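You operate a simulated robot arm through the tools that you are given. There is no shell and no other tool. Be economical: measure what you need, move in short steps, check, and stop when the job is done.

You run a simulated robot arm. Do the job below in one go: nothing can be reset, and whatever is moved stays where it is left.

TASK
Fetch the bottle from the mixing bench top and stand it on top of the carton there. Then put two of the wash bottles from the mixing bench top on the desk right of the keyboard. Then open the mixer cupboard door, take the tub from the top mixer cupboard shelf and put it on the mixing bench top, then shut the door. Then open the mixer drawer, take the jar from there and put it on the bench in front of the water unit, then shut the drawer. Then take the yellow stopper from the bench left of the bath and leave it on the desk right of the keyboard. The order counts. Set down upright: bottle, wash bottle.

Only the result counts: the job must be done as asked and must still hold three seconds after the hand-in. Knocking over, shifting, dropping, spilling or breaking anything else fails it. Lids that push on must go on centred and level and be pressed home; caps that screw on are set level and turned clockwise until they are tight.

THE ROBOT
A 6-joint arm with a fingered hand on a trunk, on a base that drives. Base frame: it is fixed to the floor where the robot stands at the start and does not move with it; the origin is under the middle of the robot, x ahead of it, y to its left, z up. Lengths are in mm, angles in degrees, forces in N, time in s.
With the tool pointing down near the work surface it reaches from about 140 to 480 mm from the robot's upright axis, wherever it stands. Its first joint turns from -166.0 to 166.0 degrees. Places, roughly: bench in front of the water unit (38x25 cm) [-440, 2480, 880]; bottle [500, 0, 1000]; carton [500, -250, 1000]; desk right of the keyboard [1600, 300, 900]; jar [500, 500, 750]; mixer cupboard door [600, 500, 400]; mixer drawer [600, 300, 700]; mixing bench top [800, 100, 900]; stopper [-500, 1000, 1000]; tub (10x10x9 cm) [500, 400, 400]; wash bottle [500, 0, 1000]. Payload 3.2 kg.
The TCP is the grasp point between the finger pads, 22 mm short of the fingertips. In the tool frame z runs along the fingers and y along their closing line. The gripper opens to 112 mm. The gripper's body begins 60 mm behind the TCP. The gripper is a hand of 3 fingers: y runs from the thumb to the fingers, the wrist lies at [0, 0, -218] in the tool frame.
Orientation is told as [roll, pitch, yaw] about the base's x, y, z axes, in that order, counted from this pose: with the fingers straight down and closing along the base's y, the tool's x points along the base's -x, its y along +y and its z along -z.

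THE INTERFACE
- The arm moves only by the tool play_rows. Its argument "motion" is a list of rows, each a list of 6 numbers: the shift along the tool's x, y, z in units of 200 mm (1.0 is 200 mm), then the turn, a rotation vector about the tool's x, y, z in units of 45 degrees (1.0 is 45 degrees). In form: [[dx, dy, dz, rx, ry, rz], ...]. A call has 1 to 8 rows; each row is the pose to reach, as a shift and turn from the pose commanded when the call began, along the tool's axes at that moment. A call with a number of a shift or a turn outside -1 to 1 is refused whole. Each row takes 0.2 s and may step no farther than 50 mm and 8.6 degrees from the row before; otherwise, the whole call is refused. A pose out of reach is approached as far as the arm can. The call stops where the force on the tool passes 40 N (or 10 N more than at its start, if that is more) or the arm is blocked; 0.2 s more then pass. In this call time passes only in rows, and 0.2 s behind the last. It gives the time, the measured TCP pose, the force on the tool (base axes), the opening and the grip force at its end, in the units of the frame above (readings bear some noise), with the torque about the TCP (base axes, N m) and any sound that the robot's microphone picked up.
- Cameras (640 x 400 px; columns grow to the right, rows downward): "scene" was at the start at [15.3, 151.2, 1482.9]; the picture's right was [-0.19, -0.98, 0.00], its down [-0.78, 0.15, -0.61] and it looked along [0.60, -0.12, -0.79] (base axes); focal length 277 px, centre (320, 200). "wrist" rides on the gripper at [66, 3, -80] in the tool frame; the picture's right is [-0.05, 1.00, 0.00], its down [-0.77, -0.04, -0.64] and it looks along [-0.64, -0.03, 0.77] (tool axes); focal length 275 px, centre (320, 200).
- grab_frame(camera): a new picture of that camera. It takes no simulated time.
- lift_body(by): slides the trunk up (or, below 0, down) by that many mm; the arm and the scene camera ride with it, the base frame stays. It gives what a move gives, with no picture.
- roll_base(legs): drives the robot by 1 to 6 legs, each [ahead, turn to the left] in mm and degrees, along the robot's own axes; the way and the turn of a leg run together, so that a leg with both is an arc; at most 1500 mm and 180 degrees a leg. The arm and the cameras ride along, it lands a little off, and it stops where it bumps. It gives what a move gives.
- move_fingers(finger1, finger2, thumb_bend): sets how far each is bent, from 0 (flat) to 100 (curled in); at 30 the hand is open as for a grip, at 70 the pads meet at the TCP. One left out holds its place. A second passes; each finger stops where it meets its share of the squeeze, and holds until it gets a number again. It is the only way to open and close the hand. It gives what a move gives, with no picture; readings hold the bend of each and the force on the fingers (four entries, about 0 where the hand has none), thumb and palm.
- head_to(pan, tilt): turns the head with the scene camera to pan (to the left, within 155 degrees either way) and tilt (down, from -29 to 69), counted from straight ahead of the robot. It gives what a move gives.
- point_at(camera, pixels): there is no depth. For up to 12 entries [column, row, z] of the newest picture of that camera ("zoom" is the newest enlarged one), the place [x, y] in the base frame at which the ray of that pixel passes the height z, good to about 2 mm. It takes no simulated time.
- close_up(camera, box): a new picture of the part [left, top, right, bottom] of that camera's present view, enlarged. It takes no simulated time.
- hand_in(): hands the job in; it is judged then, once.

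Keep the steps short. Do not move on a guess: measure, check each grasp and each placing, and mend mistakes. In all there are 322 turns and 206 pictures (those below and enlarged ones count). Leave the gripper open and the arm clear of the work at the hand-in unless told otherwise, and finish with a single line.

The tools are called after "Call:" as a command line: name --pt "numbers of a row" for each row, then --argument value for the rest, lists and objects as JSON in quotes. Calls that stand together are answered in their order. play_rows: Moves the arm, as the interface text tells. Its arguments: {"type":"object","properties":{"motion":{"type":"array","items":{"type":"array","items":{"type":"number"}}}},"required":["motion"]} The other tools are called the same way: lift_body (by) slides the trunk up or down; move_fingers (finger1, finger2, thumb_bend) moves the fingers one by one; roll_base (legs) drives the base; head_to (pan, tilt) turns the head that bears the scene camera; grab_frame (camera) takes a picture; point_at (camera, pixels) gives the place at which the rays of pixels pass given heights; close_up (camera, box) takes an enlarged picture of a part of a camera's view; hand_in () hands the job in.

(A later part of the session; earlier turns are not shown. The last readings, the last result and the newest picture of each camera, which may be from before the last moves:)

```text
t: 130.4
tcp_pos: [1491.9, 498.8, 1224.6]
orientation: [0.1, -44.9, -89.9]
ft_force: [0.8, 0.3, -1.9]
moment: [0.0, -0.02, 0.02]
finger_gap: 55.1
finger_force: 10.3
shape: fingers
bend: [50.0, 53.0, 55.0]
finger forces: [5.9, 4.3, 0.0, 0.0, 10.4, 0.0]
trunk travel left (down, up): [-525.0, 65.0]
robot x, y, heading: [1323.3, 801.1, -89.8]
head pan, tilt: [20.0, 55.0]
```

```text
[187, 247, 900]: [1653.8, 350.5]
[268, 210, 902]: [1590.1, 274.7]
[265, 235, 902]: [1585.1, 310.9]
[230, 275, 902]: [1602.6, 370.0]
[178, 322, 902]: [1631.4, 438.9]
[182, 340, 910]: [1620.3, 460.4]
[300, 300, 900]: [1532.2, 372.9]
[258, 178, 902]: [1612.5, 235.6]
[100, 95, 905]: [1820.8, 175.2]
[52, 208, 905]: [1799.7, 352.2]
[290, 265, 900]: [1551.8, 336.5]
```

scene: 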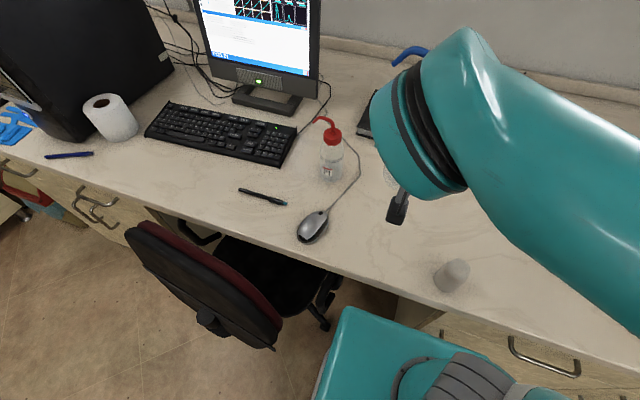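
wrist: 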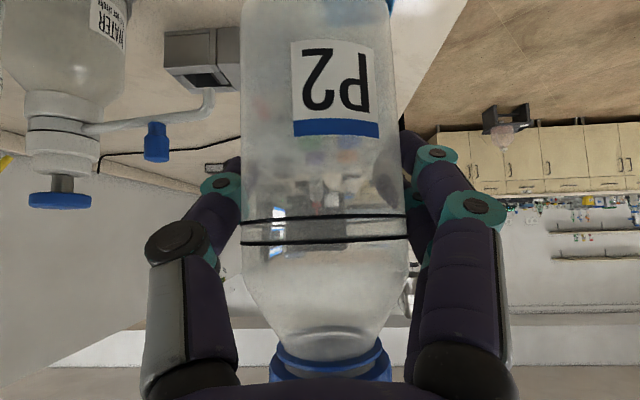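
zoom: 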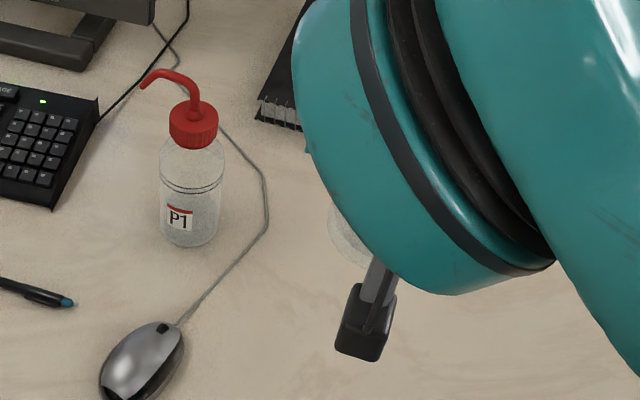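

Target for P2: (1540, 372). Move over and partly down.

Call:
play_rows --pt "-0.11 0.06 0.11 0 0 0" --pt "-0.22 0.12 0.22 0 0 0" --pt "-0.34 0.18 0.34 0 0 0" --pt "-0.449 0.24 0.449 0 0 0" --pt "-0.33 0.24 0.57 0 0 0" --pt "-0.21 0.24 0.69 0 0 0" --pt "-0.095 0.24 0.803 0 0 0"

Call:
play_rows --pt "0.15 0 0.15 0 0 0" --pt "0.3 0 0.3 0 0 0" --pt "0.4 0 0.4 0 0 0" --pt "0.48 0 0.48 0 0 0"

Call:
close_up --camera "scene" --box '[280, 90, 480, 240]'

Call:
grab_frame --camera "wrist"

```text
t: 132.0
tcp_pos: [1542.5, 371.6, 1124.1]
orientation: [0.1, -45.1, -90.0]
ft_force: [-0.4, 0.0, -1.9]
moment: [-0.01, 0.0, 0.03]
finger_gap: 55.3
finger_force: 10.7
shape: fingers
bend: [50.0, 53.0, 55.0]
finger forces: [5.9, 4.5, 0.1, 0.1, 10.3, 0.0]
trunk travel left (down, up): [-525.0, 65.0]
robot x, y, heading: [1327.3, 800.8, -89.7]
head pan, tilt: [20.0, 55.0]
```

```text
t: 133.0
tcp_pos: [1540.9, 372.1, 987.5]
orientation: [0.1, -45.0, -90.0]
ft_force: [-0.3, -0.6, -2.2]
moment: [0.06, -0.01, 0.01]
finger_gap: 55.0
finger_force: 10.4
shape: fingers
bend: [50.0, 53.0, 55.0]
finger forces: [6.0, 4.6, 0.0, 0.0, 10.4, 0.0]
trunk travel left (down, up): [-525.0, 65.0]
robot x, y, heading: [1326.2, 802.4, -89.9]
head pan, tilt: [20.0, 55.0]
```

```text
2.67 times, centred on (380, 165) of scene
```

zoom: 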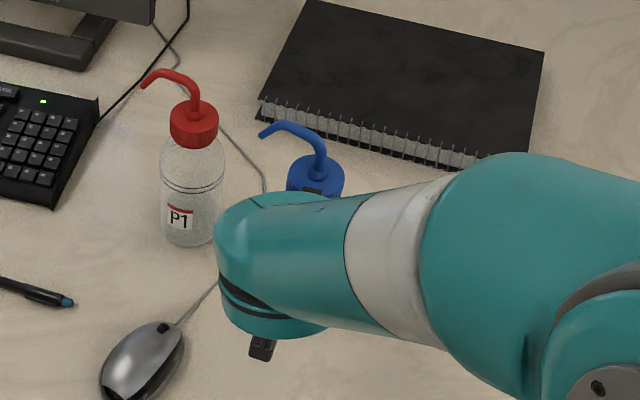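

```text
141 pictures are left
```

wrist: 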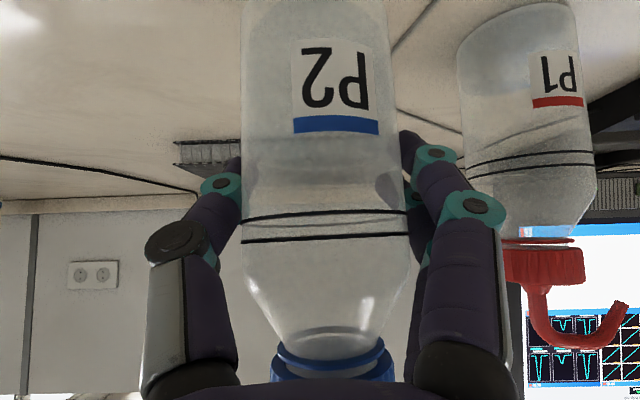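

Call:
play_rows --pt "0.04 0 0.04 0 0 0" --pt "0.08 0 0.08 0 0 0" --pt "0.1 0 0.1 0 0 0"

Call:
play_rows --pt "0.0106 0 0.0106 0 0 0"

```text
t: 133.8
tcp_pos: [1540.6, 372.6, 960.0]
orientation: [0.0, -45.1, -89.9]
ft_force: [0.0, 0.2, -2.3]
moment: [-0.01, 0.01, 0.02]
finger_gap: 55.1
finger_force: 10.3
shape: fingers
bend: [50.0, 53.0, 55.0]
finger forces: [6.1, 4.5, 0.0, 0.0, 10.4, 0.0]
trunk travel left (down, up): [-525.0, 65.0]
robot x, y, heading: [1326.4, 803.2, -89.5]
head pan, tilt: [20.0, 55.0]
```

```text
t: 134.2
tcp_pos: [1541.4, 372.5, 957.0]
orientation: [0.1, -45.1, -90.0]
ft_force: [-0.1, -0.9, -0.3]
moment: [0.0, -0.04, -0.01]
finger_gap: 55.2
finger_force: 10.1
shape: fingers
bend: [50.0, 53.0, 55.0]
finger forces: [6.0, 4.6, 0.1, 0.1, 10.4, 0.1]
trunk travel left (down, up): [-525.0, 65.0]
robot x, y, heading: [1324.1, 801.9, -90.0]
head pan, tilt: [20.0, 55.0]
```

Call:
play_rows --pt "0.0055 0 0.0055 0 0 0"

Call:
move_fingers --finger1 30 --finger2 30 --thumb_bend 30

Call:
play_rows --pt "0 0 -0.1 0 0 0" --pt "0 0 -0.3 0 0 0" --pt "0 0 -0.5 0 0 0" --pt "0 0 -0.7 0 0 0" --pt "0 0 -0.9 0 0 0"

Call:
grab_frame --camera "wrist"

Call:
grab_frame --camera "scene"

```text
t: 134.6
tcp_pos: [1541.1, 373.1, 956.4]
orientation: [0.1, -45.1, -90.0]
ft_force: [-0.4, -1.7, 2.3]
moment: [-0.02, -0.07, 0.01]
finger_gap: 55.1
finger_force: 10.8
shape: fingers
bend: [51.0, 53.0, 55.0]
finger forces: [6.2, 4.8, 0.0, 0.1, 10.9, 0.0]
trunk travel left (down, up): [-525.0, 65.0]
robot x, y, heading: [1325.7, 800.0, -90.0]
head pan, tilt: [20.0, 55.0]
```

```text
t: 135.6
tcp_pos: [1542.9, 373.3, 957.1]
orientation: [0.1, -44.9, -90.0]
ft_force: [-0.8, 0.5, -0.1]
moment: [0.02, -0.02, -0.01]
finger_gap: 110.8
finger_force: 0.1
shape: fingers
bend: [30.0, 30.0, 30.0]
finger forces: [0.0, 0.0, 0.0, 0.1, 0.1, 0.1]
trunk travel left (down, up): [-525.0, 65.0]
robot x, y, heading: [1326.7, 800.5, -89.8]
head pan, tilt: [20.0, 55.0]
```

```text
t: 136.8
tcp_pos: [1538.9, 502.2, 1086.0]
orientation: [-0.1, -45.0, -89.9]
ft_force: [0.1, -0.7, -0.5]
moment: [0.02, 0.01, -0.01]
finger_gap: 111.2
finger_force: 0.1
shape: fingers
bend: [30.0, 30.0, 30.0]
finger forces: [0.0, 0.1, 0.0, 0.0, 0.0, 0.1]
trunk travel left (down, up): [-525.0, 65.0]
robot x, y, heading: [1327.6, 797.1, -89.7]
head pan, tilt: [20.0, 55.0]
```

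```text
140 pictures are left
```

wrist: 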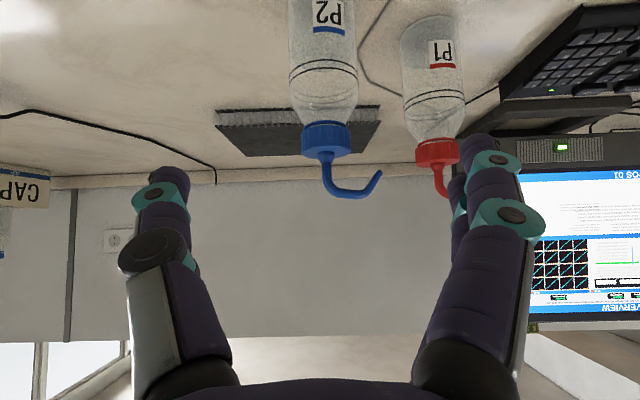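

```text
139 pictures are left
```

scene: 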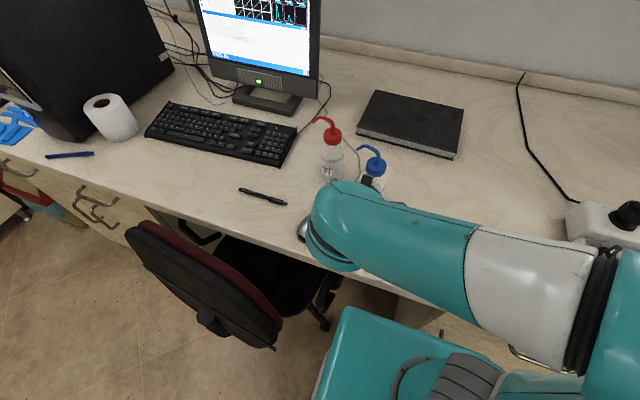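

Both wash bottles placed. Raise the hand and drive out to view the mixer cupboard front.

Call:
play_rows --pt "-0.15 0 -0.15 0 0 0" --pt "-0.25 0 -0.25 0 0 0" --pt "-0.25 -0.2 -0.25 0 0 0"

Call:
roll_base --legs '[[-250, 0], [0, 90], [-750, 0], [0, -90], [-250, 0]]'

Call:
head_to --pan 10 --tilt 45

Call:
grab_frame --camera "scene"

```text
t: 137.6
tcp_pos: [1500.0, 498.7, 1156.3]
orientation: [0.1, -45.0, -89.9]
ft_force: [-0.3, -0.7, 0.3]
moment: [-0.02, 0.01, -0.02]
finger_gap: 111.4
finger_force: 0.1
shape: fingers
bend: [30.0, 30.0, 30.0]
finger forces: [0.0, 0.0, 0.0, 0.0, 0.0, 0.0]
trunk travel left (down, up): [-525.0, 65.0]
robot x, y, heading: [1327.2, 803.5, -89.6]
head pan, tilt: [20.0, 55.0]
```

```text
t: 152.0
tcp_pos: [754.5, 1010.3, 1156.8]
orientation: [0.1, -44.9, -90.5]
ft_force: [0.8, -0.3, -0.1]
moment: [0.0, -0.01, 0.01]
finger_gap: 111.4
finger_force: 0.1
shape: fingers
bend: [30.0, 30.0, 30.0]
finger forces: [0.0, 0.0, 0.1, 0.1, 0.1, 0.0]
trunk travel left (down, up): [-525.0, 65.0]
robot x, y, heading: [583.2, 1309.3, -90.5]
head pan, tilt: [20.0, 55.0]
```

```text
t: 152.7
tcp_pos: [754.9, 1009.6, 1155.3]
orientation: [0.1, -45.1, -90.5]
ft_force: [0.4, -0.9, -0.1]
moment: [0.0, 0.0, -0.03]
finger_gap: 111.3
finger_force: 0.1
shape: fingers
bend: [30.0, 30.0, 30.0]
finger forces: [0.1, 0.0, 0.1, 0.0, 0.0, 0.0]
trunk travel left (down, up): [-525.0, 65.0]
robot x, y, heading: [583.7, 1307.9, -90.6]
head pan, tilt: [10.0, 45.0]
```

```text
138 pictures are left
```

scene: 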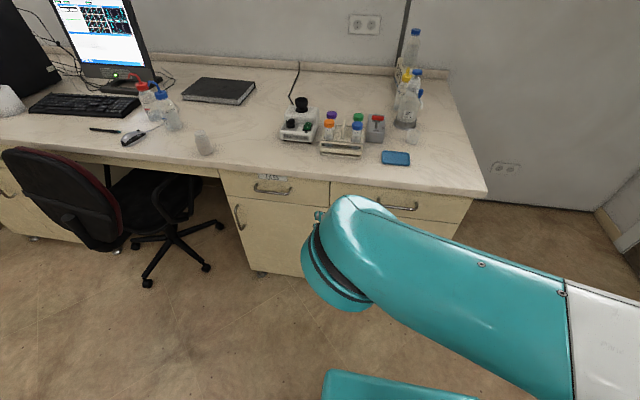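

Call:
close_up --camera "scene" --box '[200, 100, 500, 290]'

Call:
play_rows --pt "0 0.25 0 0 0 0" --pt "0 0.5 0 0 0 0" --pt "0 0.75 0 0 0 0"

Call:
head_to --pan -5 --tilt 60

Call:
grab_frame --camera "scene"

```text
2.11 times, centred on (350, 195) of scene
```

zoom: 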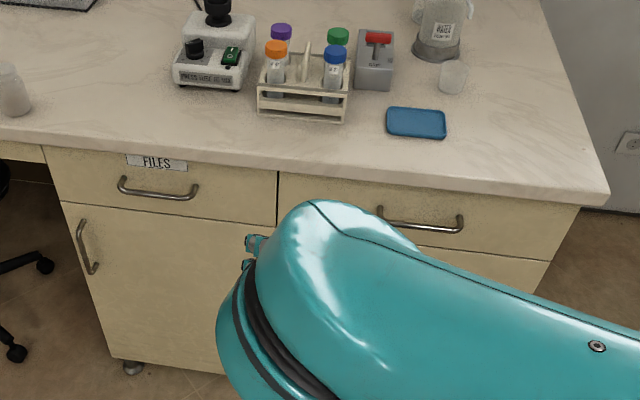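

```text
t: 153.5
tcp_pos: [906.4, 1007.6, 1154.6]
orientation: [0.0, -44.9, -90.4]
ft_force: [0.3, -0.1, -0.3]
moment: [-0.02, -0.01, -0.02]
finger_gap: 111.0
finger_force: 0.1
shape: fingers
bend: [30.0, 30.0, 30.0]
finger forces: [0.0, 0.0, 0.1, 0.0, 0.0, 0.0]
trunk travel left (down, up): [-525.0, 65.0]
robot x, y, heading: [585.5, 1315.5, -90.3]
head pan, tilt: [10.0, 45.0]
```

```text
t: 154.3
tcp_pos: [905.3, 1009.0, 1156.0]
orientation: [0.0, -45.0, -90.5]
ft_force: [-0.5, -0.1, 0.4]
moment: [0.01, -0.02, -0.03]
finger_gap: 111.3
finger_force: 0.0
shape: fingers
bend: [30.0, 30.0, 30.0]
finger forces: [0.1, 0.0, 0.1, 0.0, 0.0, 0.1]
trunk travel left (down, up): [-525.0, 65.0]
robot x, y, heading: [584.9, 1314.6, -90.5]
head pan, tilt: [-5.0, 60.0]
```

```text
136 pictures are left
```

scene: 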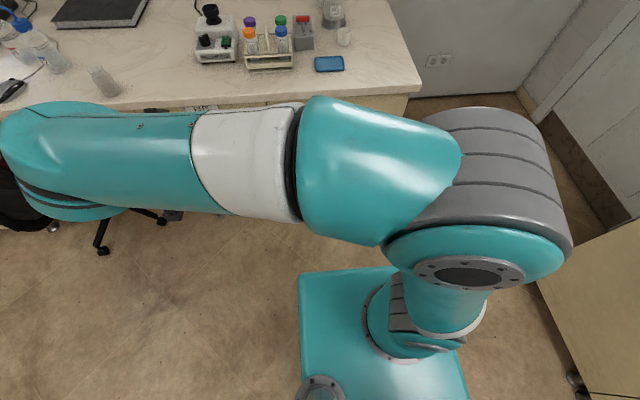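

The arm hides the lower front. Turn the robot to heading 180 so the head can look left at the cupboard unobstructed.

Call:
roll_base --legs '[[0, -90]]'

Call:
head_to --pan 95 --tilt 50

Call:
grab_frame --camera "scene"

```text
t: 158.4
tcp_pos: [284.6, 985.2, 1154.6]
orientation: [0.1, -45.0, -179.2]
ft_force: [0.1, 0.7, 0.1]
moment: [0.01, -0.01, -0.02]
finger_gap: 111.4
finger_force: 0.0
shape: fingers
bend: [30.0, 30.0, 30.0]
finger forces: [0.0, 0.1, 0.0, 0.1, 0.0, 0.1]
trunk travel left (down, up): [-525.0, 65.0]
robot x, y, heading: [583.8, 1312.4, -179.1]
head pan, tilt: [-5.0, 60.0]
```

```text
t: 160.2
tcp_pos: [285.2, 984.9, 1155.7]
orientation: [0.1, -45.0, -179.2]
ft_force: [0.8, -0.9, -1.2]
moment: [0.0, 0.0, -0.01]
finger_gap: 111.1
finger_force: 0.0
shape: fingers
bend: [30.0, 30.0, 30.0]
finger forces: [0.1, 0.1, 0.1, 0.0, 0.1, 0.0]
trunk travel left (down, up): [-525.0, 65.0]
robot x, y, heading: [583.2, 1313.5, -179.2]
head pan, tilt: [95.0, 50.0]
```

```text
135 pictures are left
```

scene: 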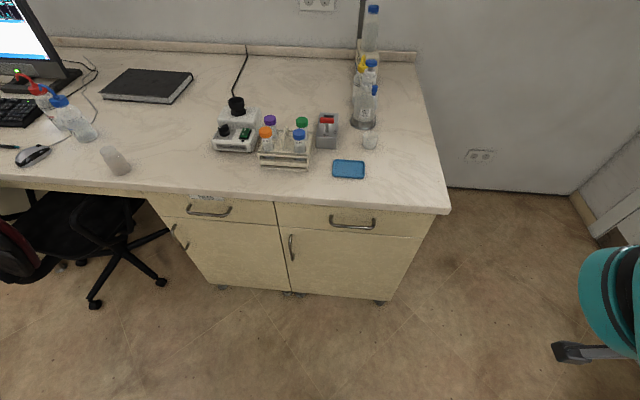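

Call:
close_up --camera "scene" --box '[140, 180, 460, 310]'

```text
2.00 times, centred on (300, 245) of scene
```

zoom: 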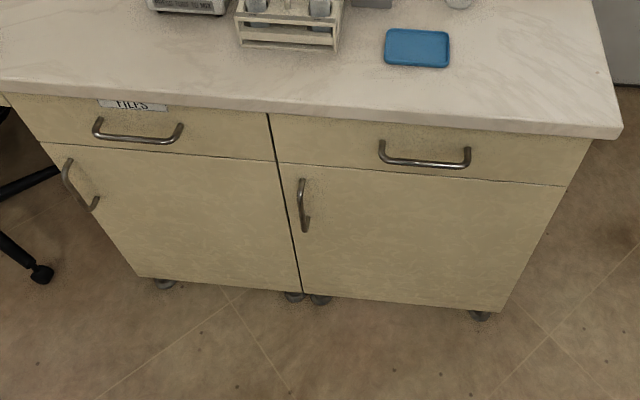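

Call:
point_at --camera "zoom" --pixels '[[620, 135, 900], [300, 110, 900], [318, 302, 0], [300, 292, 100], [300, 292, 80], [497, 312, 80], [277, 162, 720], [277, 162, 680], [563, 186, 720], [302, 180, 620], [305, 232, 500], [268, 115, 850]]'

Call:
point_at --camera "zoom" --pixels '[[302, 180, 660], [302, 180, 700], [305, 232, 540], [305, 232, 460], [381, 142, 800], [381, 142, 760], [470, 150, 800], [470, 150, 760], [470, 165, 760], [563, 186, 680], [497, 312, 60], [480, 320, 0]]'

```text
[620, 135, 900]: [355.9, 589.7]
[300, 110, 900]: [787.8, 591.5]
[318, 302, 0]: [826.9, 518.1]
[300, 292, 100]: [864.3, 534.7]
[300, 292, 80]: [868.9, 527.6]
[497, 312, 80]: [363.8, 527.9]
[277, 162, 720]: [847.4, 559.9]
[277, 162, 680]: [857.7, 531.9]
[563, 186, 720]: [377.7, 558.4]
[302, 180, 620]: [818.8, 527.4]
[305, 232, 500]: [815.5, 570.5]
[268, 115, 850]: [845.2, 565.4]
```

```text
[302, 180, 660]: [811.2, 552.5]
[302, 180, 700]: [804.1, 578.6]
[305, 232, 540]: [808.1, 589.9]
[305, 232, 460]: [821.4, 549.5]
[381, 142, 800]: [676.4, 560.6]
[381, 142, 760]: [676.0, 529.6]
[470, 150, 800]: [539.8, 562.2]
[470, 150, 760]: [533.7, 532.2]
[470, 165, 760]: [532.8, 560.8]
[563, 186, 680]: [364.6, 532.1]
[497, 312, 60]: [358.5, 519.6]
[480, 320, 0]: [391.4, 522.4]
```

Call:
close_up --camera "scene" --box '[340, 100, 480, 240]'

```text
2.86 times, centred on (410, 170) of scene
```

zoom: 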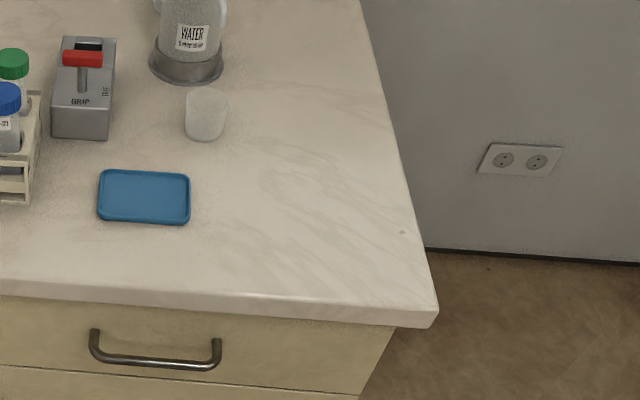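

Call:
point_at --camera "zoom" --pixels '[[437, 308, 900], [428, 327, 870], [0, 297, 900], [105, 172, 905], [185, 172, 905], [98, 210, 905], [187, 222, 905], [205, 140, 900], [185, 83, 900], [221, 340, 780], [92, 330, 780], [95, 360, 780]]'

```text
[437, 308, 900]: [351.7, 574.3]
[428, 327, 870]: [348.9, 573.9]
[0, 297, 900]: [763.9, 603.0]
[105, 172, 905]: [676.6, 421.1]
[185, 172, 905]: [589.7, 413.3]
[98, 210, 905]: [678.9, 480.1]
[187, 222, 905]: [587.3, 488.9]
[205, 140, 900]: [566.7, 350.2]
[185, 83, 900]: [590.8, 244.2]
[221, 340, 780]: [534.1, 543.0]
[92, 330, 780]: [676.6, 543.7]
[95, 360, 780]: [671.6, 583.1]
```

The door of the right column has its handle on the left edge (x≈815), hinge at right (x≈365). I'll stand in front of it, squarely, beyond its swing.

Call:
roll_base --legs '[[-67, 0], [0, 89], [110, 0]]'

Call:
play_rows --pt "0 0 0 0 -0.18 0" --pt "0 0 0 0 -0.36 0" --pt "0 0 0 0 -0.54 0" --pt "0 0 0 0 -0.72 0" --pt "0 0 0 0 -0.88 0" --pt "0 0 0 0 -1 0"

Call:
lift_body --by -450

Call:
grab_frame --camera "wrist"

```text
t: 165.7
tcp_pos: [963.5, 893.1, 1153.8]
orientation: [0.2, -44.9, -91.6]
ft_force: [0.0, 0.3, -0.3]
moment: [0.0, 0.03, 0.02]
finger_gap: 111.3
finger_force: 0.0
shape: fingers
bend: [30.0, 30.0, 30.0]
finger forces: [0.0, 0.1, 0.0, 0.0, 0.0, 0.0]
trunk travel left (down, up): [-525.0, 65.0]
robot x, y, heading: [646.5, 1204.8, -91.3]
head pan, tilt: [95.0, 50.0]
```

```text
t: 167.1
tcp_pos: [965.2, 892.7, 1154.7]
orientation: [145.3, -89.9, 123.3]
ft_force: [0.1, -0.8, 0.1]
moment: [0.01, -0.03, 0.0]
finger_gap: 111.4
finger_force: 0.1
shape: fingers
bend: [30.0, 30.0, 30.0]
finger forces: [0.1, 0.1, 0.0, 0.0, 0.1, 0.0]
trunk travel left (down, up): [-525.0, 65.0]
robot x, y, heading: [646.0, 1204.2, -91.4]
head pan, tilt: [95.0, 50.0]
```

```text
refused: -450 is not a number from -400 to 400
```

```text
132 pictures are left
```

wrist: 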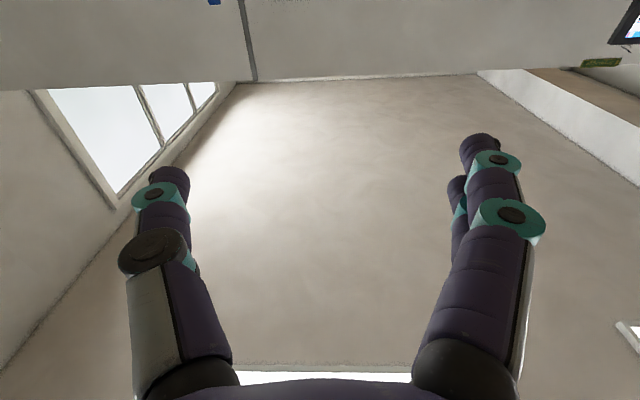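

Lower the trunk 400, then look with the scene camera.

Call:
lift_body --by -400

Call:
head_to --pan 10 --tilt 30

Call:
grab_frame --camera "scene"

```text
t: 170.9
tcp_pos: [964.4, 893.3, 756.0]
orientation: [58.1, -89.9, -149.5]
ft_force: [0.1, -0.5, 0.4]
moment: [0.01, -0.03, 0.0]
finger_gap: 111.4
finger_force: 0.0
shape: fingers
bend: [30.0, 30.0, 30.0]
finger forces: [0.0, 0.0, 0.0, 0.0, 0.1, 0.1]
trunk travel left (down, up): [-125.0, 465.0]
robot x, y, heading: [648.2, 1204.9, -91.5]
head pan, tilt: [95.0, 50.0]
```

```text
t: 172.5
tcp_pos: [963.9, 894.1, 754.3]
orientation: [59.0, -89.9, -150.6]
ft_force: [-0.3, 0.6, -0.1]
moment: [0.0, -0.05, 0.02]
finger_gap: 111.3
finger_force: 0.2
shape: fingers
bend: [30.0, 30.0, 30.0]
finger forces: [0.0, 0.0, 0.0, 0.0, 0.0, 0.0]
trunk travel left (down, up): [-125.0, 465.0]
robot x, y, heading: [644.9, 1205.1, -91.5]
head pan, tilt: [10.0, 30.0]
```

```text
131 pictures are left
```

scene: 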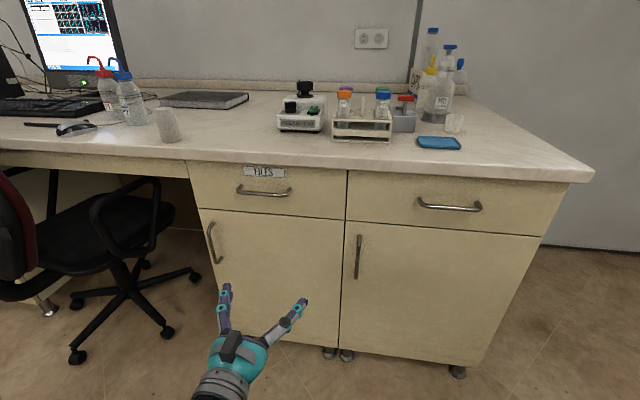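

Call:
point_at --camera "scene" --pixels '[[359, 236, 640], [359, 236, 660], [359, 236, 680], [357, 278, 500], [357, 278, 530], [357, 278, 560], [347, 205, 720], [347, 205, 740], [347, 345, 100], [592, 172, 900], [540, 235, 680], [480, 362, 100]]'

Call:
close_up --camera "scene" --box '[330, 150, 610, 380]'

```text
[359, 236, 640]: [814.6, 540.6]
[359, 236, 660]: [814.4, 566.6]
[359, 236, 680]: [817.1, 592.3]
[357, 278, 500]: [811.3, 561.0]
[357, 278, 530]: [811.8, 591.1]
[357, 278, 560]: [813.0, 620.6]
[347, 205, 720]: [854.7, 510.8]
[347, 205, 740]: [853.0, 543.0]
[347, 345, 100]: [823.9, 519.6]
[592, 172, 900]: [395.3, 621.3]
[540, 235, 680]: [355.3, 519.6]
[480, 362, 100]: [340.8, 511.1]
```

```text
1.74 times, centred on (470, 265) of scene
```

zoom: 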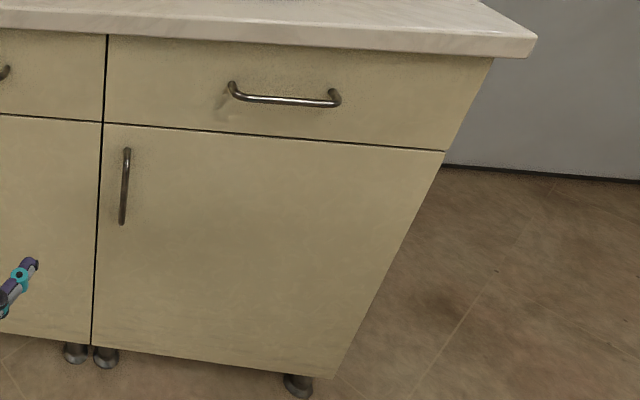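

Handle bar at about x 813, y 550, z 490–648. Lower further, then move in front of the handle with the hand horizontal.

Call:
lift_body --by -120

Call:
play_rows --pt "0.1 -0.15 0.15 0 0 0" --pt "0.2 -0.3 0.3 0 0 0" --pt "0.3 -0.45 0.45 0 0 0" --pt "0.325 -0.6 0.6 0 0 0" --pt "0.325 -0.71 0.75 0 0 0" --pt "0.325 -0.71 0.95 0 0 0"

Call:
grab_frame --camera "scene"

```text
t: 174.0
tcp_pos: [964.3, 892.3, 635.1]
orientation: [58.6, -90.0, -150.2]
ft_force: [0.0, 0.0, 0.3]
moment: [-0.03, 0.02, 0.0]
finger_gap: 111.4
finger_force: 0.2
shape: fingers
bend: [30.0, 30.0, 30.0]
finger forces: [0.0, 0.0, 0.0, 0.1, 0.0, 0.0]
trunk travel left (down, up): [-5.0, 585.0]
robot x, y, heading: [648.1, 1206.8, -91.6]
head pan, tilt: [10.0, 30.0]
```

```text
t: 175.4
tcp_pos: [816.9, 707.4, 571.5]
orientation: [24.2, -89.9, -115.7]
ft_force: [-0.9, -0.8, 0.4]
moment: [0.02, -0.01, 0.03]
finger_gap: 111.5
finger_force: 0.1
shape: fingers
bend: [30.0, 30.0, 30.0]
finger forces: [0.0, 0.0, 0.0, 0.0, 0.1, 0.0]
trunk travel left (down, up): [-5.0, 585.0]
robot x, y, heading: [646.6, 1203.3, -91.4]
head pan, tilt: [10.0, 30.0]
```

```text
129 pictures are left
```

scene: 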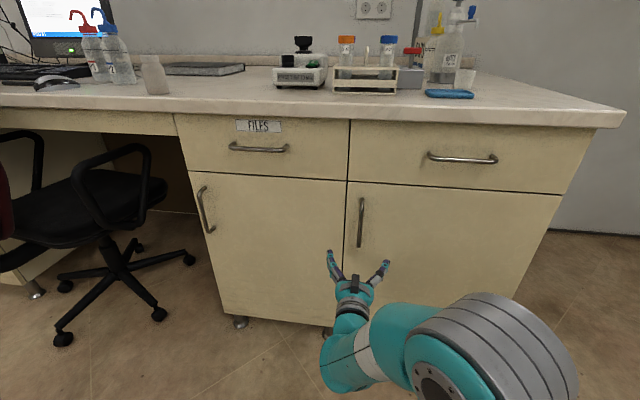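

Call:
point_at --camera "scene" --pixels '[[361, 199, 640], [361, 199, 650], [361, 199, 660], [359, 246, 480], [359, 246, 500], [359, 246, 520], [347, 181, 690], [347, 181, 710], [561, 195, 700], [347, 326, 80], [358, 250, 500]]'

Call:
close_up --camera "scene" --box '[300, 170, 440, 300]'

Call:
grab_frame --camera "wrist"

```text
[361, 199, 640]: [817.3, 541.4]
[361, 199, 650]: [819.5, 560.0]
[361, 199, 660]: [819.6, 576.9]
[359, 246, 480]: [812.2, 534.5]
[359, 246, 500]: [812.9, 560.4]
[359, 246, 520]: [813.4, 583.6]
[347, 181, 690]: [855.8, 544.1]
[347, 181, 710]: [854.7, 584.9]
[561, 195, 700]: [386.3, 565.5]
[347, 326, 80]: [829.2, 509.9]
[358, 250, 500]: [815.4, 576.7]
```

```text
3.08 times, centred on (370, 235) of scene
```

zoom: 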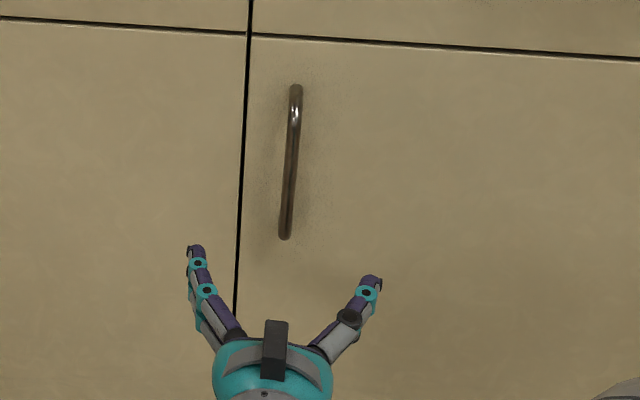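

```text
127 pictures are left
```

wrist: 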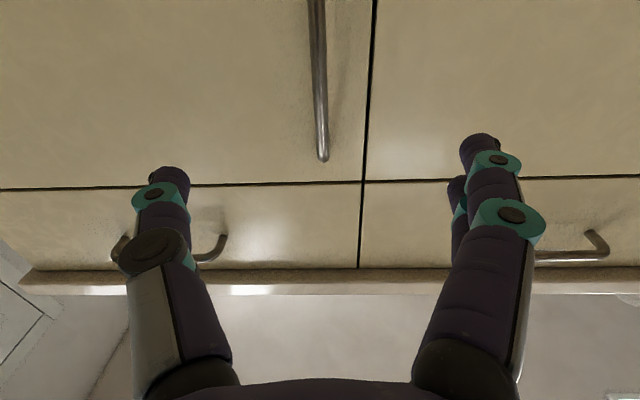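

Handle at x≈815, y≈552. Advance 153 mm so the bar is between the fingers.

Call:
play_rows --pt "0 -0.01 0.2 0 0 0" --pt "0 -0.01 0.4 0 0 0" --pt "0 -0.01 0.6 0 0 0" --pt "0 -0.01 0.765 0 0 0"

Call:
close_up --camera "scene" --box '[300, 150, 440, 280]'

Call:
grab_frame --camera "wrist"

```text
t: 176.5
tcp_pos: [810.0, 556.8, 570.9]
orientation: [-3.8, -89.8, -87.8]
ft_force: [-9.7, 29.5, 4.5]
moment: [-0.11, -0.24, 1.71]
finger_gap: 117.1
finger_force: 14.5
shape: fingers
bend: [28.0, 28.0, 30.0]
finger forces: [13.6, 14.2, 0.0, 0.1, 1.1, 0.0]
trunk travel left (down, up): [-5.0, 585.0]
robot x, y, heading: [649.0, 1208.7, -91.9]
head pan, tilt: [10.0, 30.0]
stopped in row 4: the force on the tool passed its limit at 57 N (the readings are from after the stop); the commanded pose is now the measured one
```

```text
3.08 times, centred on (370, 215) of scene
```

zoom: 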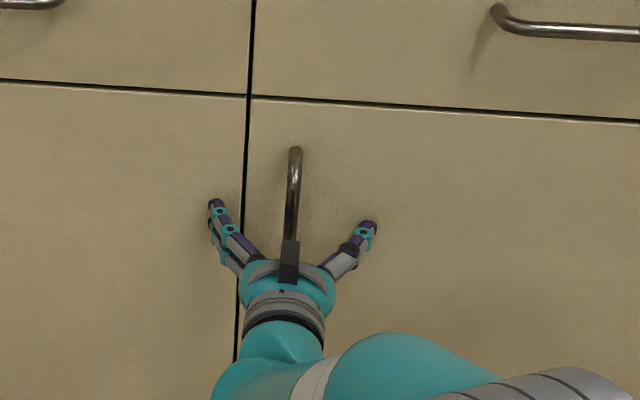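

```text
125 pictures are left
```

wrist: 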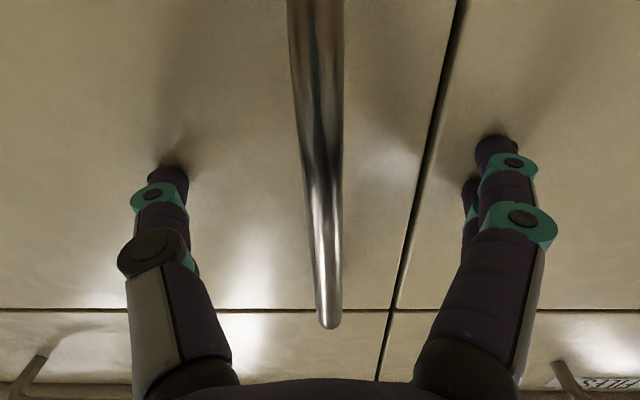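

Fingertips touched the door face (~y 535). Back off 12 mm and close on the bar.

Call:
play_rows --pt "0 0 -0.06 0 0 0"

Call:
move_fingers --finger1 75 --finger2 75 --thumb_bend 75

Call:
grab_frame --camera "wrist"

```text
t: 176.9
tcp_pos: [810.6, 566.4, 569.0]
orientation: [-16.6, -89.6, -75.0]
ft_force: [0.2, -0.7, 0.0]
moment: [0.04, -0.01, 0.03]
finger_gap: 112.2
finger_force: 0.1
shape: fingers
bend: [30.0, 30.0, 30.0]
finger forces: [0.0, 0.0, 0.0, 0.0, 0.0, 0.0]
trunk travel left (down, up): [-5.0, 585.0]
robot x, y, heading: [649.1, 1203.2, -91.6]
head pan, tilt: [10.0, 30.0]
```

```text
t: 177.9
tcp_pos: [810.1, 567.0, 568.9]
orientation: [-15.5, -89.7, -76.1]
ft_force: [-0.2, -0.4, -1.6]
moment: [-0.02, -0.01, -0.01]
finger_gap: 0.0
finger_force: 0.1
shape: fingers
bend: [74.0, 74.0, 73.0]
finger forces: [0.0, 0.0, 0.1, 0.0, 0.1, 0.0]
trunk travel left (down, up): [-5.0, 585.0]
robot x, y, heading: [650.4, 1204.1, -91.3]
head pan, tilt: [10.0, 30.0]
```

```text
124 pictures are left
```

wrist: 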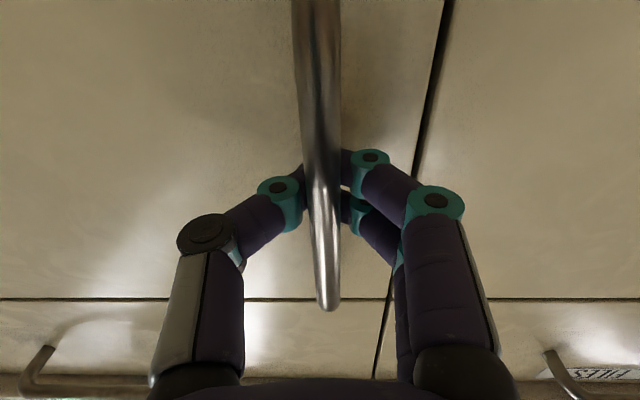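

Fingers closed into a loop around the bar (hooked). Pull the door open by 6° along its arc as a test.

Call:
play_rows --pt "0 -0.003 -0.115 -0.067 0 0" --pt "0 -0.012 -0.23 -0.133 0 0"

Call:
grab_frame --camera "scene"

```text
t: 178.6
tcp_pos: [827.6, 611.1, 581.2]
orientation: [10.1, -88.3, -97.8]
ft_force: [-26.9, -4.4, -12.0]
moment: [0.07, -0.26, 0.0]
finger_gap: 12.4
finger_force: 13.4
shape: fingers
bend: [75.0, 75.0, 64.0]
finger forces: [0.0, 0.1, 0.0, 0.0, 27.4, 0.0]
out of reach, approached as far as the arm can: row 1, 2
trunk travel left (down, up): [-5.0, 585.0]
robot x, y, heading: [648.0, 1210.2, -92.4]
head pan, tilt: [10.0, 30.0]
stopped in row 2: the force on the tool passed its limit at 41 N (the readings are from after the stop); the commanded pose is now the measured one
```

```text
123 pictures are left
```

scene: 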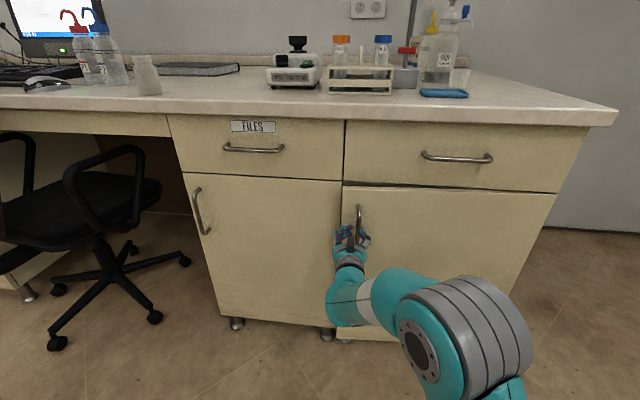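

The door opened a little, but the arm is at its inner limit with the trunk this low. Release, drive back 100 mm, and rearrange.

Call:
move_fingers --finger1 30 --finger2 30 --thumb_bend 30

Call:
roll_base --legs '[[-100, 0]]'

Call:
grab_frame --camera "scene"

```text
t: 179.6
tcp_pos: [833.3, 612.6, 582.9]
orientation: [3.0, -88.6, -90.3]
ft_force: [-0.2, 0.2, -0.4]
moment: [0.0, 0.03, 0.02]
finger_gap: 111.4
finger_force: 0.0
shape: fingers
bend: [30.0, 30.0, 30.0]
finger forces: [0.0, 0.1, 0.1, 0.0, 0.1, 0.0]
trunk travel left (down, up): [-5.0, 585.0]
robot x, y, heading: [645.9, 1206.6, -91.9]
head pan, tilt: [10.0, 30.0]
```

```text
t: 180.8
tcp_pos: [837.5, 710.1, 583.5]
orientation: [3.1, -88.6, -90.3]
ft_force: [-0.5, 0.2, 0.1]
moment: [0.02, 0.04, 0.01]
finger_gap: 111.3
finger_force: 0.1
shape: fingers
bend: [30.0, 30.0, 30.0]
finger forces: [0.1, 0.0, 0.1, 0.0, 0.1, 0.1]
trunk travel left (down, up): [-5.0, 585.0]
robot x, y, heading: [650.6, 1303.1, -91.9]
head pan, tilt: [10.0, 30.0]
```

```text
122 pictures are left
```

scene: 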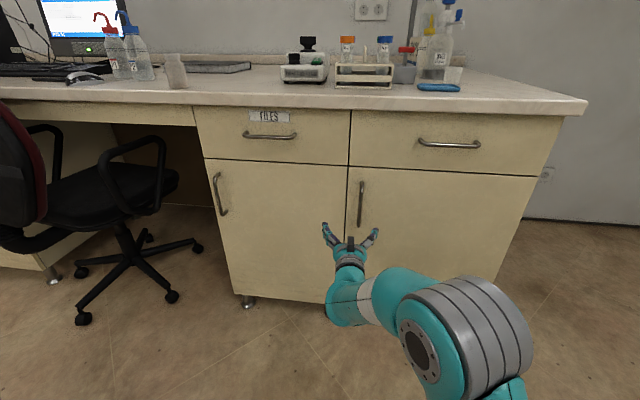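

The door swung shut again. Raise the trunk 300 and bring the hand down by the arm, for a better elbow posture.

Call:
lift_body --by 300

Call:
play_rows --pt "0.2 0 0 0 0 0" --pt "0.4 0 0 0 0 0" --pt "0.6 0 0 0 0 0" --pt "0.8 0 0 0 0 0" --pt "1 0 0 0 0 0"

Call:
play_rows --pt "0.2 0 0 0 0 0" --pt "0.4 0 0 0 0 0" --pt "0.56 0 0 0 0 0"

Call:
grab_frame --camera "scene"

```text
t: 183.8
tcp_pos: [836.3, 710.4, 883.1]
orientation: [3.0, -88.7, -90.2]
ft_force: [0.0, 0.5, -0.1]
moment: [0.02, 0.0, -0.08]
finger_gap: 111.3
finger_force: 0.0
shape: fingers
bend: [30.0, 30.0, 30.0]
finger forces: [0.0, 0.1, 0.1, 0.0, 0.0, 0.1]
trunk travel left (down, up): [-305.0, 285.0]
robot x, y, heading: [651.8, 1304.6, -91.8]
head pan, tilt: [10.0, 30.0]
```

```text
t: 185.0
tcp_pos: [896.7, 708.5, 703.4]
orientation: [0.5, -87.3, -90.0]
ft_force: [-0.4, 0.6, 0.2]
moment: [-0.01, 0.01, -0.02]
finger_gap: 111.3
finger_force: 0.2
shape: fingers
bend: [30.0, 30.0, 30.0]
finger forces: [0.0, 0.0, 0.0, 0.1, 0.0, 0.1]
out of reach, approached as far as the arm can: row 1, 2, 3, 4, 5
trunk travel left (down, up): [-305.0, 285.0]
robot x, y, heading: [650.6, 1307.0, -91.7]
head pan, tilt: [10.0, 30.0]
```

```text
t: 185.8
tcp_pos: [930.1, 707.8, 590.2]
orientation: [2.1, -88.1, -90.3]
ft_force: [0.6, -0.2, -0.2]
moment: [-0.02, -0.01, 0.01]
finger_gap: 111.2
finger_force: 0.0
shape: fingers
bend: [30.0, 30.0, 30.0]
finger forces: [0.0, 0.0, 0.1, 0.1, 0.1, 0.0]
out of reach, approached as far as the arm can: row 1, 2, 3
trunk travel left (down, up): [-305.0, 285.0]
robot x, y, heading: [649.7, 1303.6, -91.9]
head pan, tilt: [10.0, 30.0]
```

```text
121 pictures are left
```

scene: 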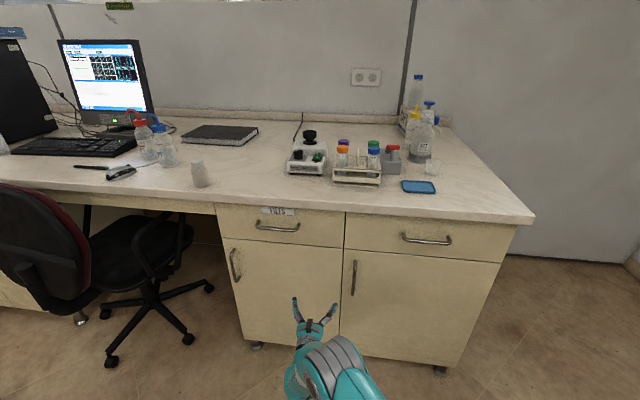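

A 45° tilt suits this arm better. Tilt back to 45°, raising the hand, and lower the trunk by 180.

Call:
play_rows --pt "-0.15 0 -0.05 0 0.18 0" --pt "-0.3 0 -0.1 0 0.36 0" --pt "-0.45 0 -0.15 0 0.54 0" --pt "-0.6 0 -0.2 0 0.72 0" --pt "-0.7 0 -0.25 0 0.88 0" --pt "-0.8 0 -0.25 0 1 0"

Call:
lift_body --by -180

Call:
grab_frame --camera "scene"

```text
t: 187.2
tcp_pos: [927.6, 754.8, 752.5]
orientation: [0.2, -43.7, -87.2]
ft_force: [-0.2, -0.5, 0.3]
moment: [-0.03, 0.02, -0.05]
finger_gap: 111.4
finger_force: 0.1
shape: fingers
bend: [30.0, 30.0, 30.0]
finger forces: [0.1, 0.0, 0.0, 0.1, 0.0, 0.0]
trunk travel left (down, up): [-305.0, 285.0]
robot x, y, heading: [651.1, 1303.2, -91.9]
head pan, tilt: [10.0, 30.0]
```

```text
t: 189.2
tcp_pos: [926.8, 756.2, 571.6]
orientation: [0.1, -43.6, -87.2]
ft_force: [-0.9, 0.5, -0.4]
moment: [-0.01, -0.02, -0.02]
finger_gap: 111.7
finger_force: 0.0
shape: fingers
bend: [30.0, 30.0, 30.0]
finger forces: [0.0, 0.1, 0.0, 0.1, 0.0, 0.0]
trunk travel left (down, up): [-125.0, 465.0]
robot x, y, heading: [654.8, 1308.9, -91.9]
head pan, tilt: [10.0, 30.0]
```

```text
120 pictures are left
```

scene: 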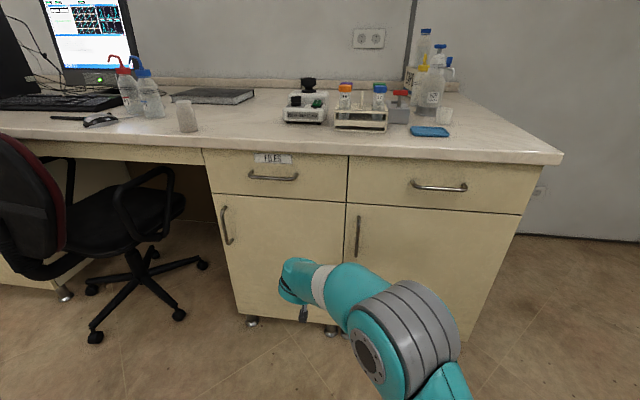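

Call:
play_rows --pt "-0.05 -0.2 -0.05 0 0 0" --pt "-0.1 -0.4 -0.1 0 0 0" --pt "-0.1 -0.56 -0.1 0 0 0"

Call:
roll_base --legs '[[130, 0]]'

Call:
grab_frame --camera "wrist"

Call:
grab_frame --camera "scene"

```text
t: 190.0
tcp_pos: [814.7, 750.2, 599.4]
orientation: [0.2, -43.6, -87.3]
ft_force: [-0.5, 0.5, 0.5]
moment: [0.02, 0.01, 0.01]
finger_gap: 111.7
finger_force: 0.1
shape: fingers
bend: [30.0, 30.0, 30.0]
finger forces: [0.0, 0.0, 0.0, 0.0, 0.0, 0.1]
trunk travel left (down, up): [-125.0, 465.0]
robot x, y, heading: [648.3, 1306.5, -91.9]
head pan, tilt: [10.0, 30.0]
```

```text
t: 191.3
tcp_pos: [810.4, 617.6, 599.7]
orientation: [0.1, -43.5, -87.2]
ft_force: [-0.2, 0.1, 0.8]
moment: [0.02, 0.01, -0.02]
finger_gap: 111.3
finger_force: 0.0
shape: fingers
bend: [30.0, 30.0, 30.0]
finger forces: [0.0, 0.0, 0.0, 0.0, 0.0, 0.1]
trunk travel left (down, up): [-125.0, 465.0]
robot x, y, heading: [646.9, 1170.1, -91.9]
head pan, tilt: [10.0, 30.0]
```

```text
119 pictures are left
```

wrist: 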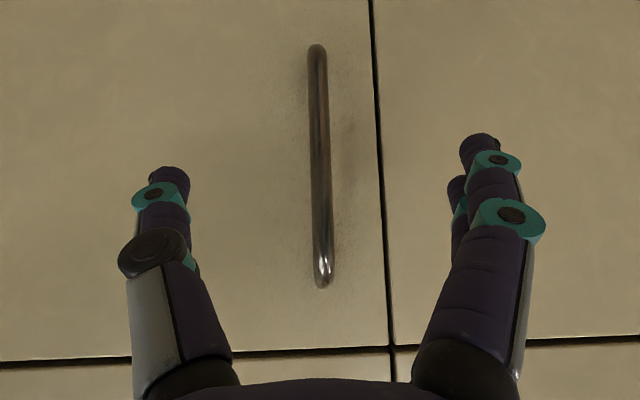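

```text
118 pictures are left
```

scene: 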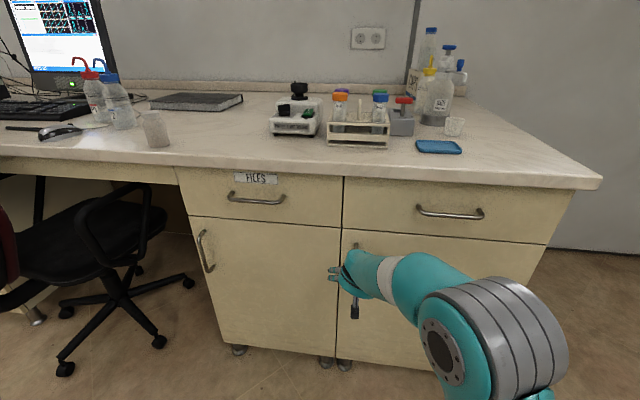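

Bar is centred between fingers. Move forward 42 mm and close.

Call:
play_rows --pt "-0.075 0 0.072 0 0 0" --pt "-0.152 0 0.145 0 0 0"

Call:
move_fingers --finger1 72 --finger2 72 --thumb_bend 72

Call:
grab_frame --camera "wrist"

```text
t: 191.9
tcp_pos: [812.4, 575.2, 599.9]
orientation: [0.1, -43.6, -87.3]
ft_force: [0.6, -0.4, -0.5]
moment: [-0.01, -0.02, 0.02]
finger_gap: 111.6
finger_force: 0.2
shape: fingers
bend: [30.0, 30.0, 30.0]
finger forces: [0.0, 0.0, 0.0, 0.1, 0.0, 0.0]
trunk travel left (down, up): [-125.0, 465.0]
robot x, y, heading: [652.0, 1173.3, -91.9]
head pan, tilt: [10.0, 30.0]
```

```text
t: 192.9
tcp_pos: [812.4, 575.3, 598.6]
orientation: [0.2, -43.7, -87.1]
ft_force: [1.2, -0.4, -1.9]
moment: [0.01, -0.03, -0.04]
finger_gap: 5.2
finger_force: 2.4
shape: fingers
bend: [70.0, 72.0, 71.0]
finger forces: [3.1, 0.0, 0.0, 0.0, 1.9, 0.1]
trunk travel left (down, up): [-125.0, 465.0]
robot x, y, heading: [648.5, 1174.1, -92.0]
head pan, tilt: [10.0, 30.0]
```

```text
117 pictures are left
```

wrist: 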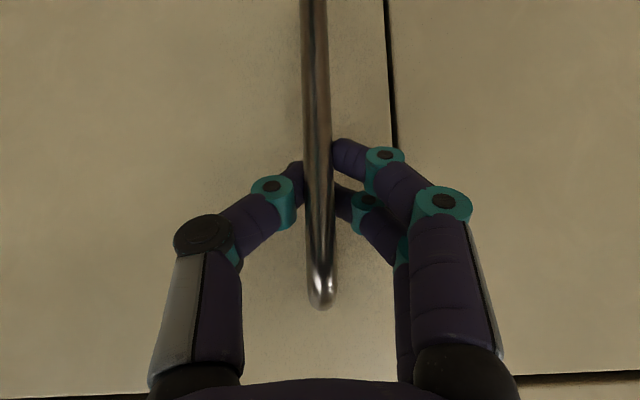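

Bar enclosed. Pull the door along its arc by 15°, turning the hand with it.

Call:
play_rows --pt "0.07 0 -0.067 -0.038 0 -0.04" --pt "0.14 0 -0.134 -0.077 0 -0.08" --pt "0.21 -0.007 -0.2 -0.115 0 -0.12" --pt "0.281 -0.016 -0.267 -0.153 0 -0.161" --pt "0.35 -0.03 -0.333 -0.19 0 -0.2" --pt "0.418 -0.049 -0.399 -0.23 0 -0.241"

Call:
grab_frame --camera "scene"

Call:
grab_frame --camera "wrist"

```text
t: 194.3
tcp_pos: [796.2, 689.2, 600.1]
orientation: [0.1, -43.5, -72.3]
ft_force: [-5.4, -2.4, 0.8]
moment: [0.03, 0.0, 0.02]
finger_gap: 1.0
finger_force: 2.8
shape: fingers
bend: [72.0, 72.0, 70.0]
finger forces: [0.1, 0.0, 0.0, 0.1, 5.3, 0.1]
trunk travel left (down, up): [-125.0, 465.0]
robot x, y, heading: [645.9, 1172.4, -92.1]
head pan, tilt: [10.0, 30.0]
```

```text
116 pictures are left
```

scene: 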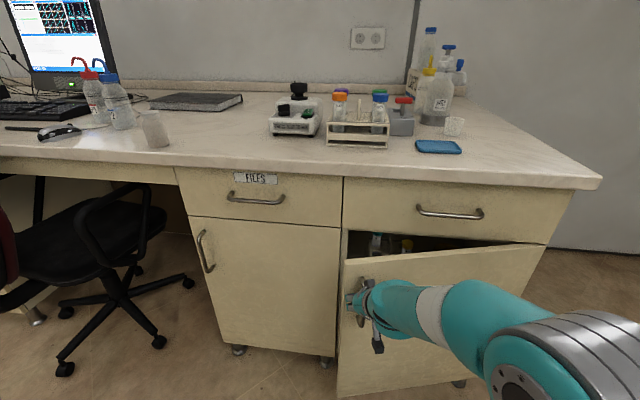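

```text
115 pictures are left
```

wrist: 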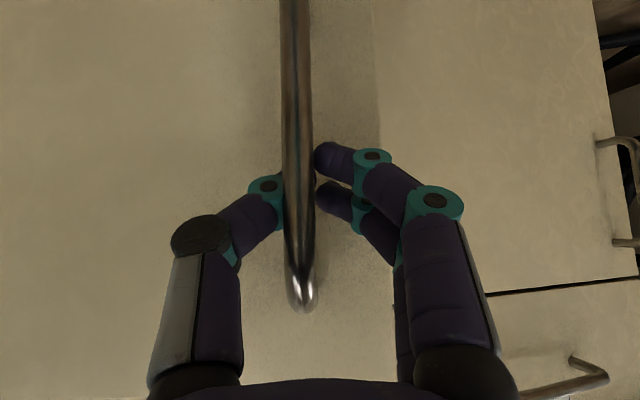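

Door ajar ~15°. Now drive back 110 mm with a slight right turn so the hook follows the arc.

Call:
roll_base --legs '[[-55, -2.2], [-55, -2.8]]'

Call:
grab_frame --camera "scene"

Call:
grab_frame --camera "wrist"

```text
t: 195.8
tcp_pos: [761.3, 790.7, 601.5]
orientation: [0.1, -43.5, -77.5]
ft_force: [-23.3, -16.1, 8.3]
moment: [-0.03, 0.15, 0.35]
finger_gap: 17.0
finger_force: 14.2
shape: fingers
bend: [72.0, 72.0, 64.0]
finger forces: [0.1, 0.0, 0.0, 0.1, 28.3, 0.1]
trunk travel left (down, up): [-125.0, 465.0]
robot x, y, heading: [659.7, 1279.6, -97.1]
head pan, tilt: [10.0, 30.0]
```

```text
114 pictures are left
```

scene: 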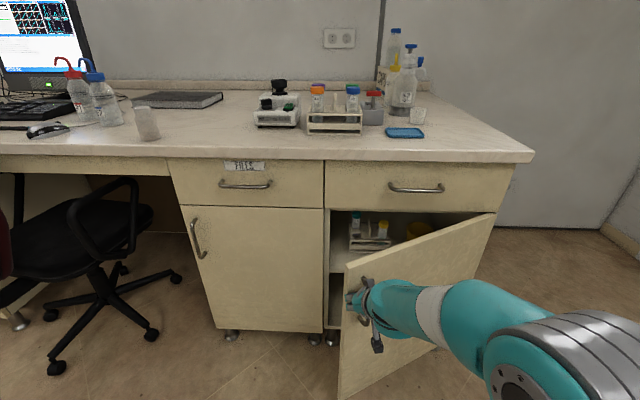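

```text
113 pictures are left
```

wrist: 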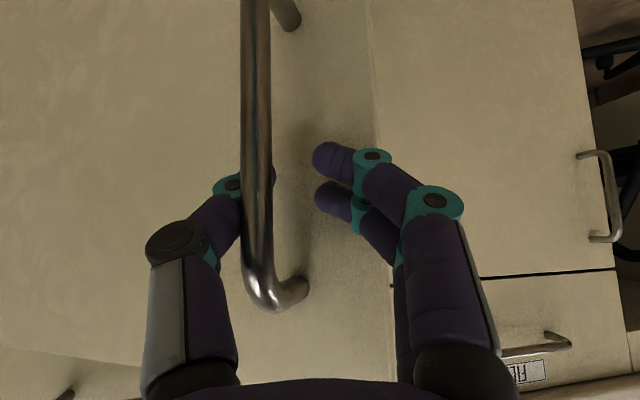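

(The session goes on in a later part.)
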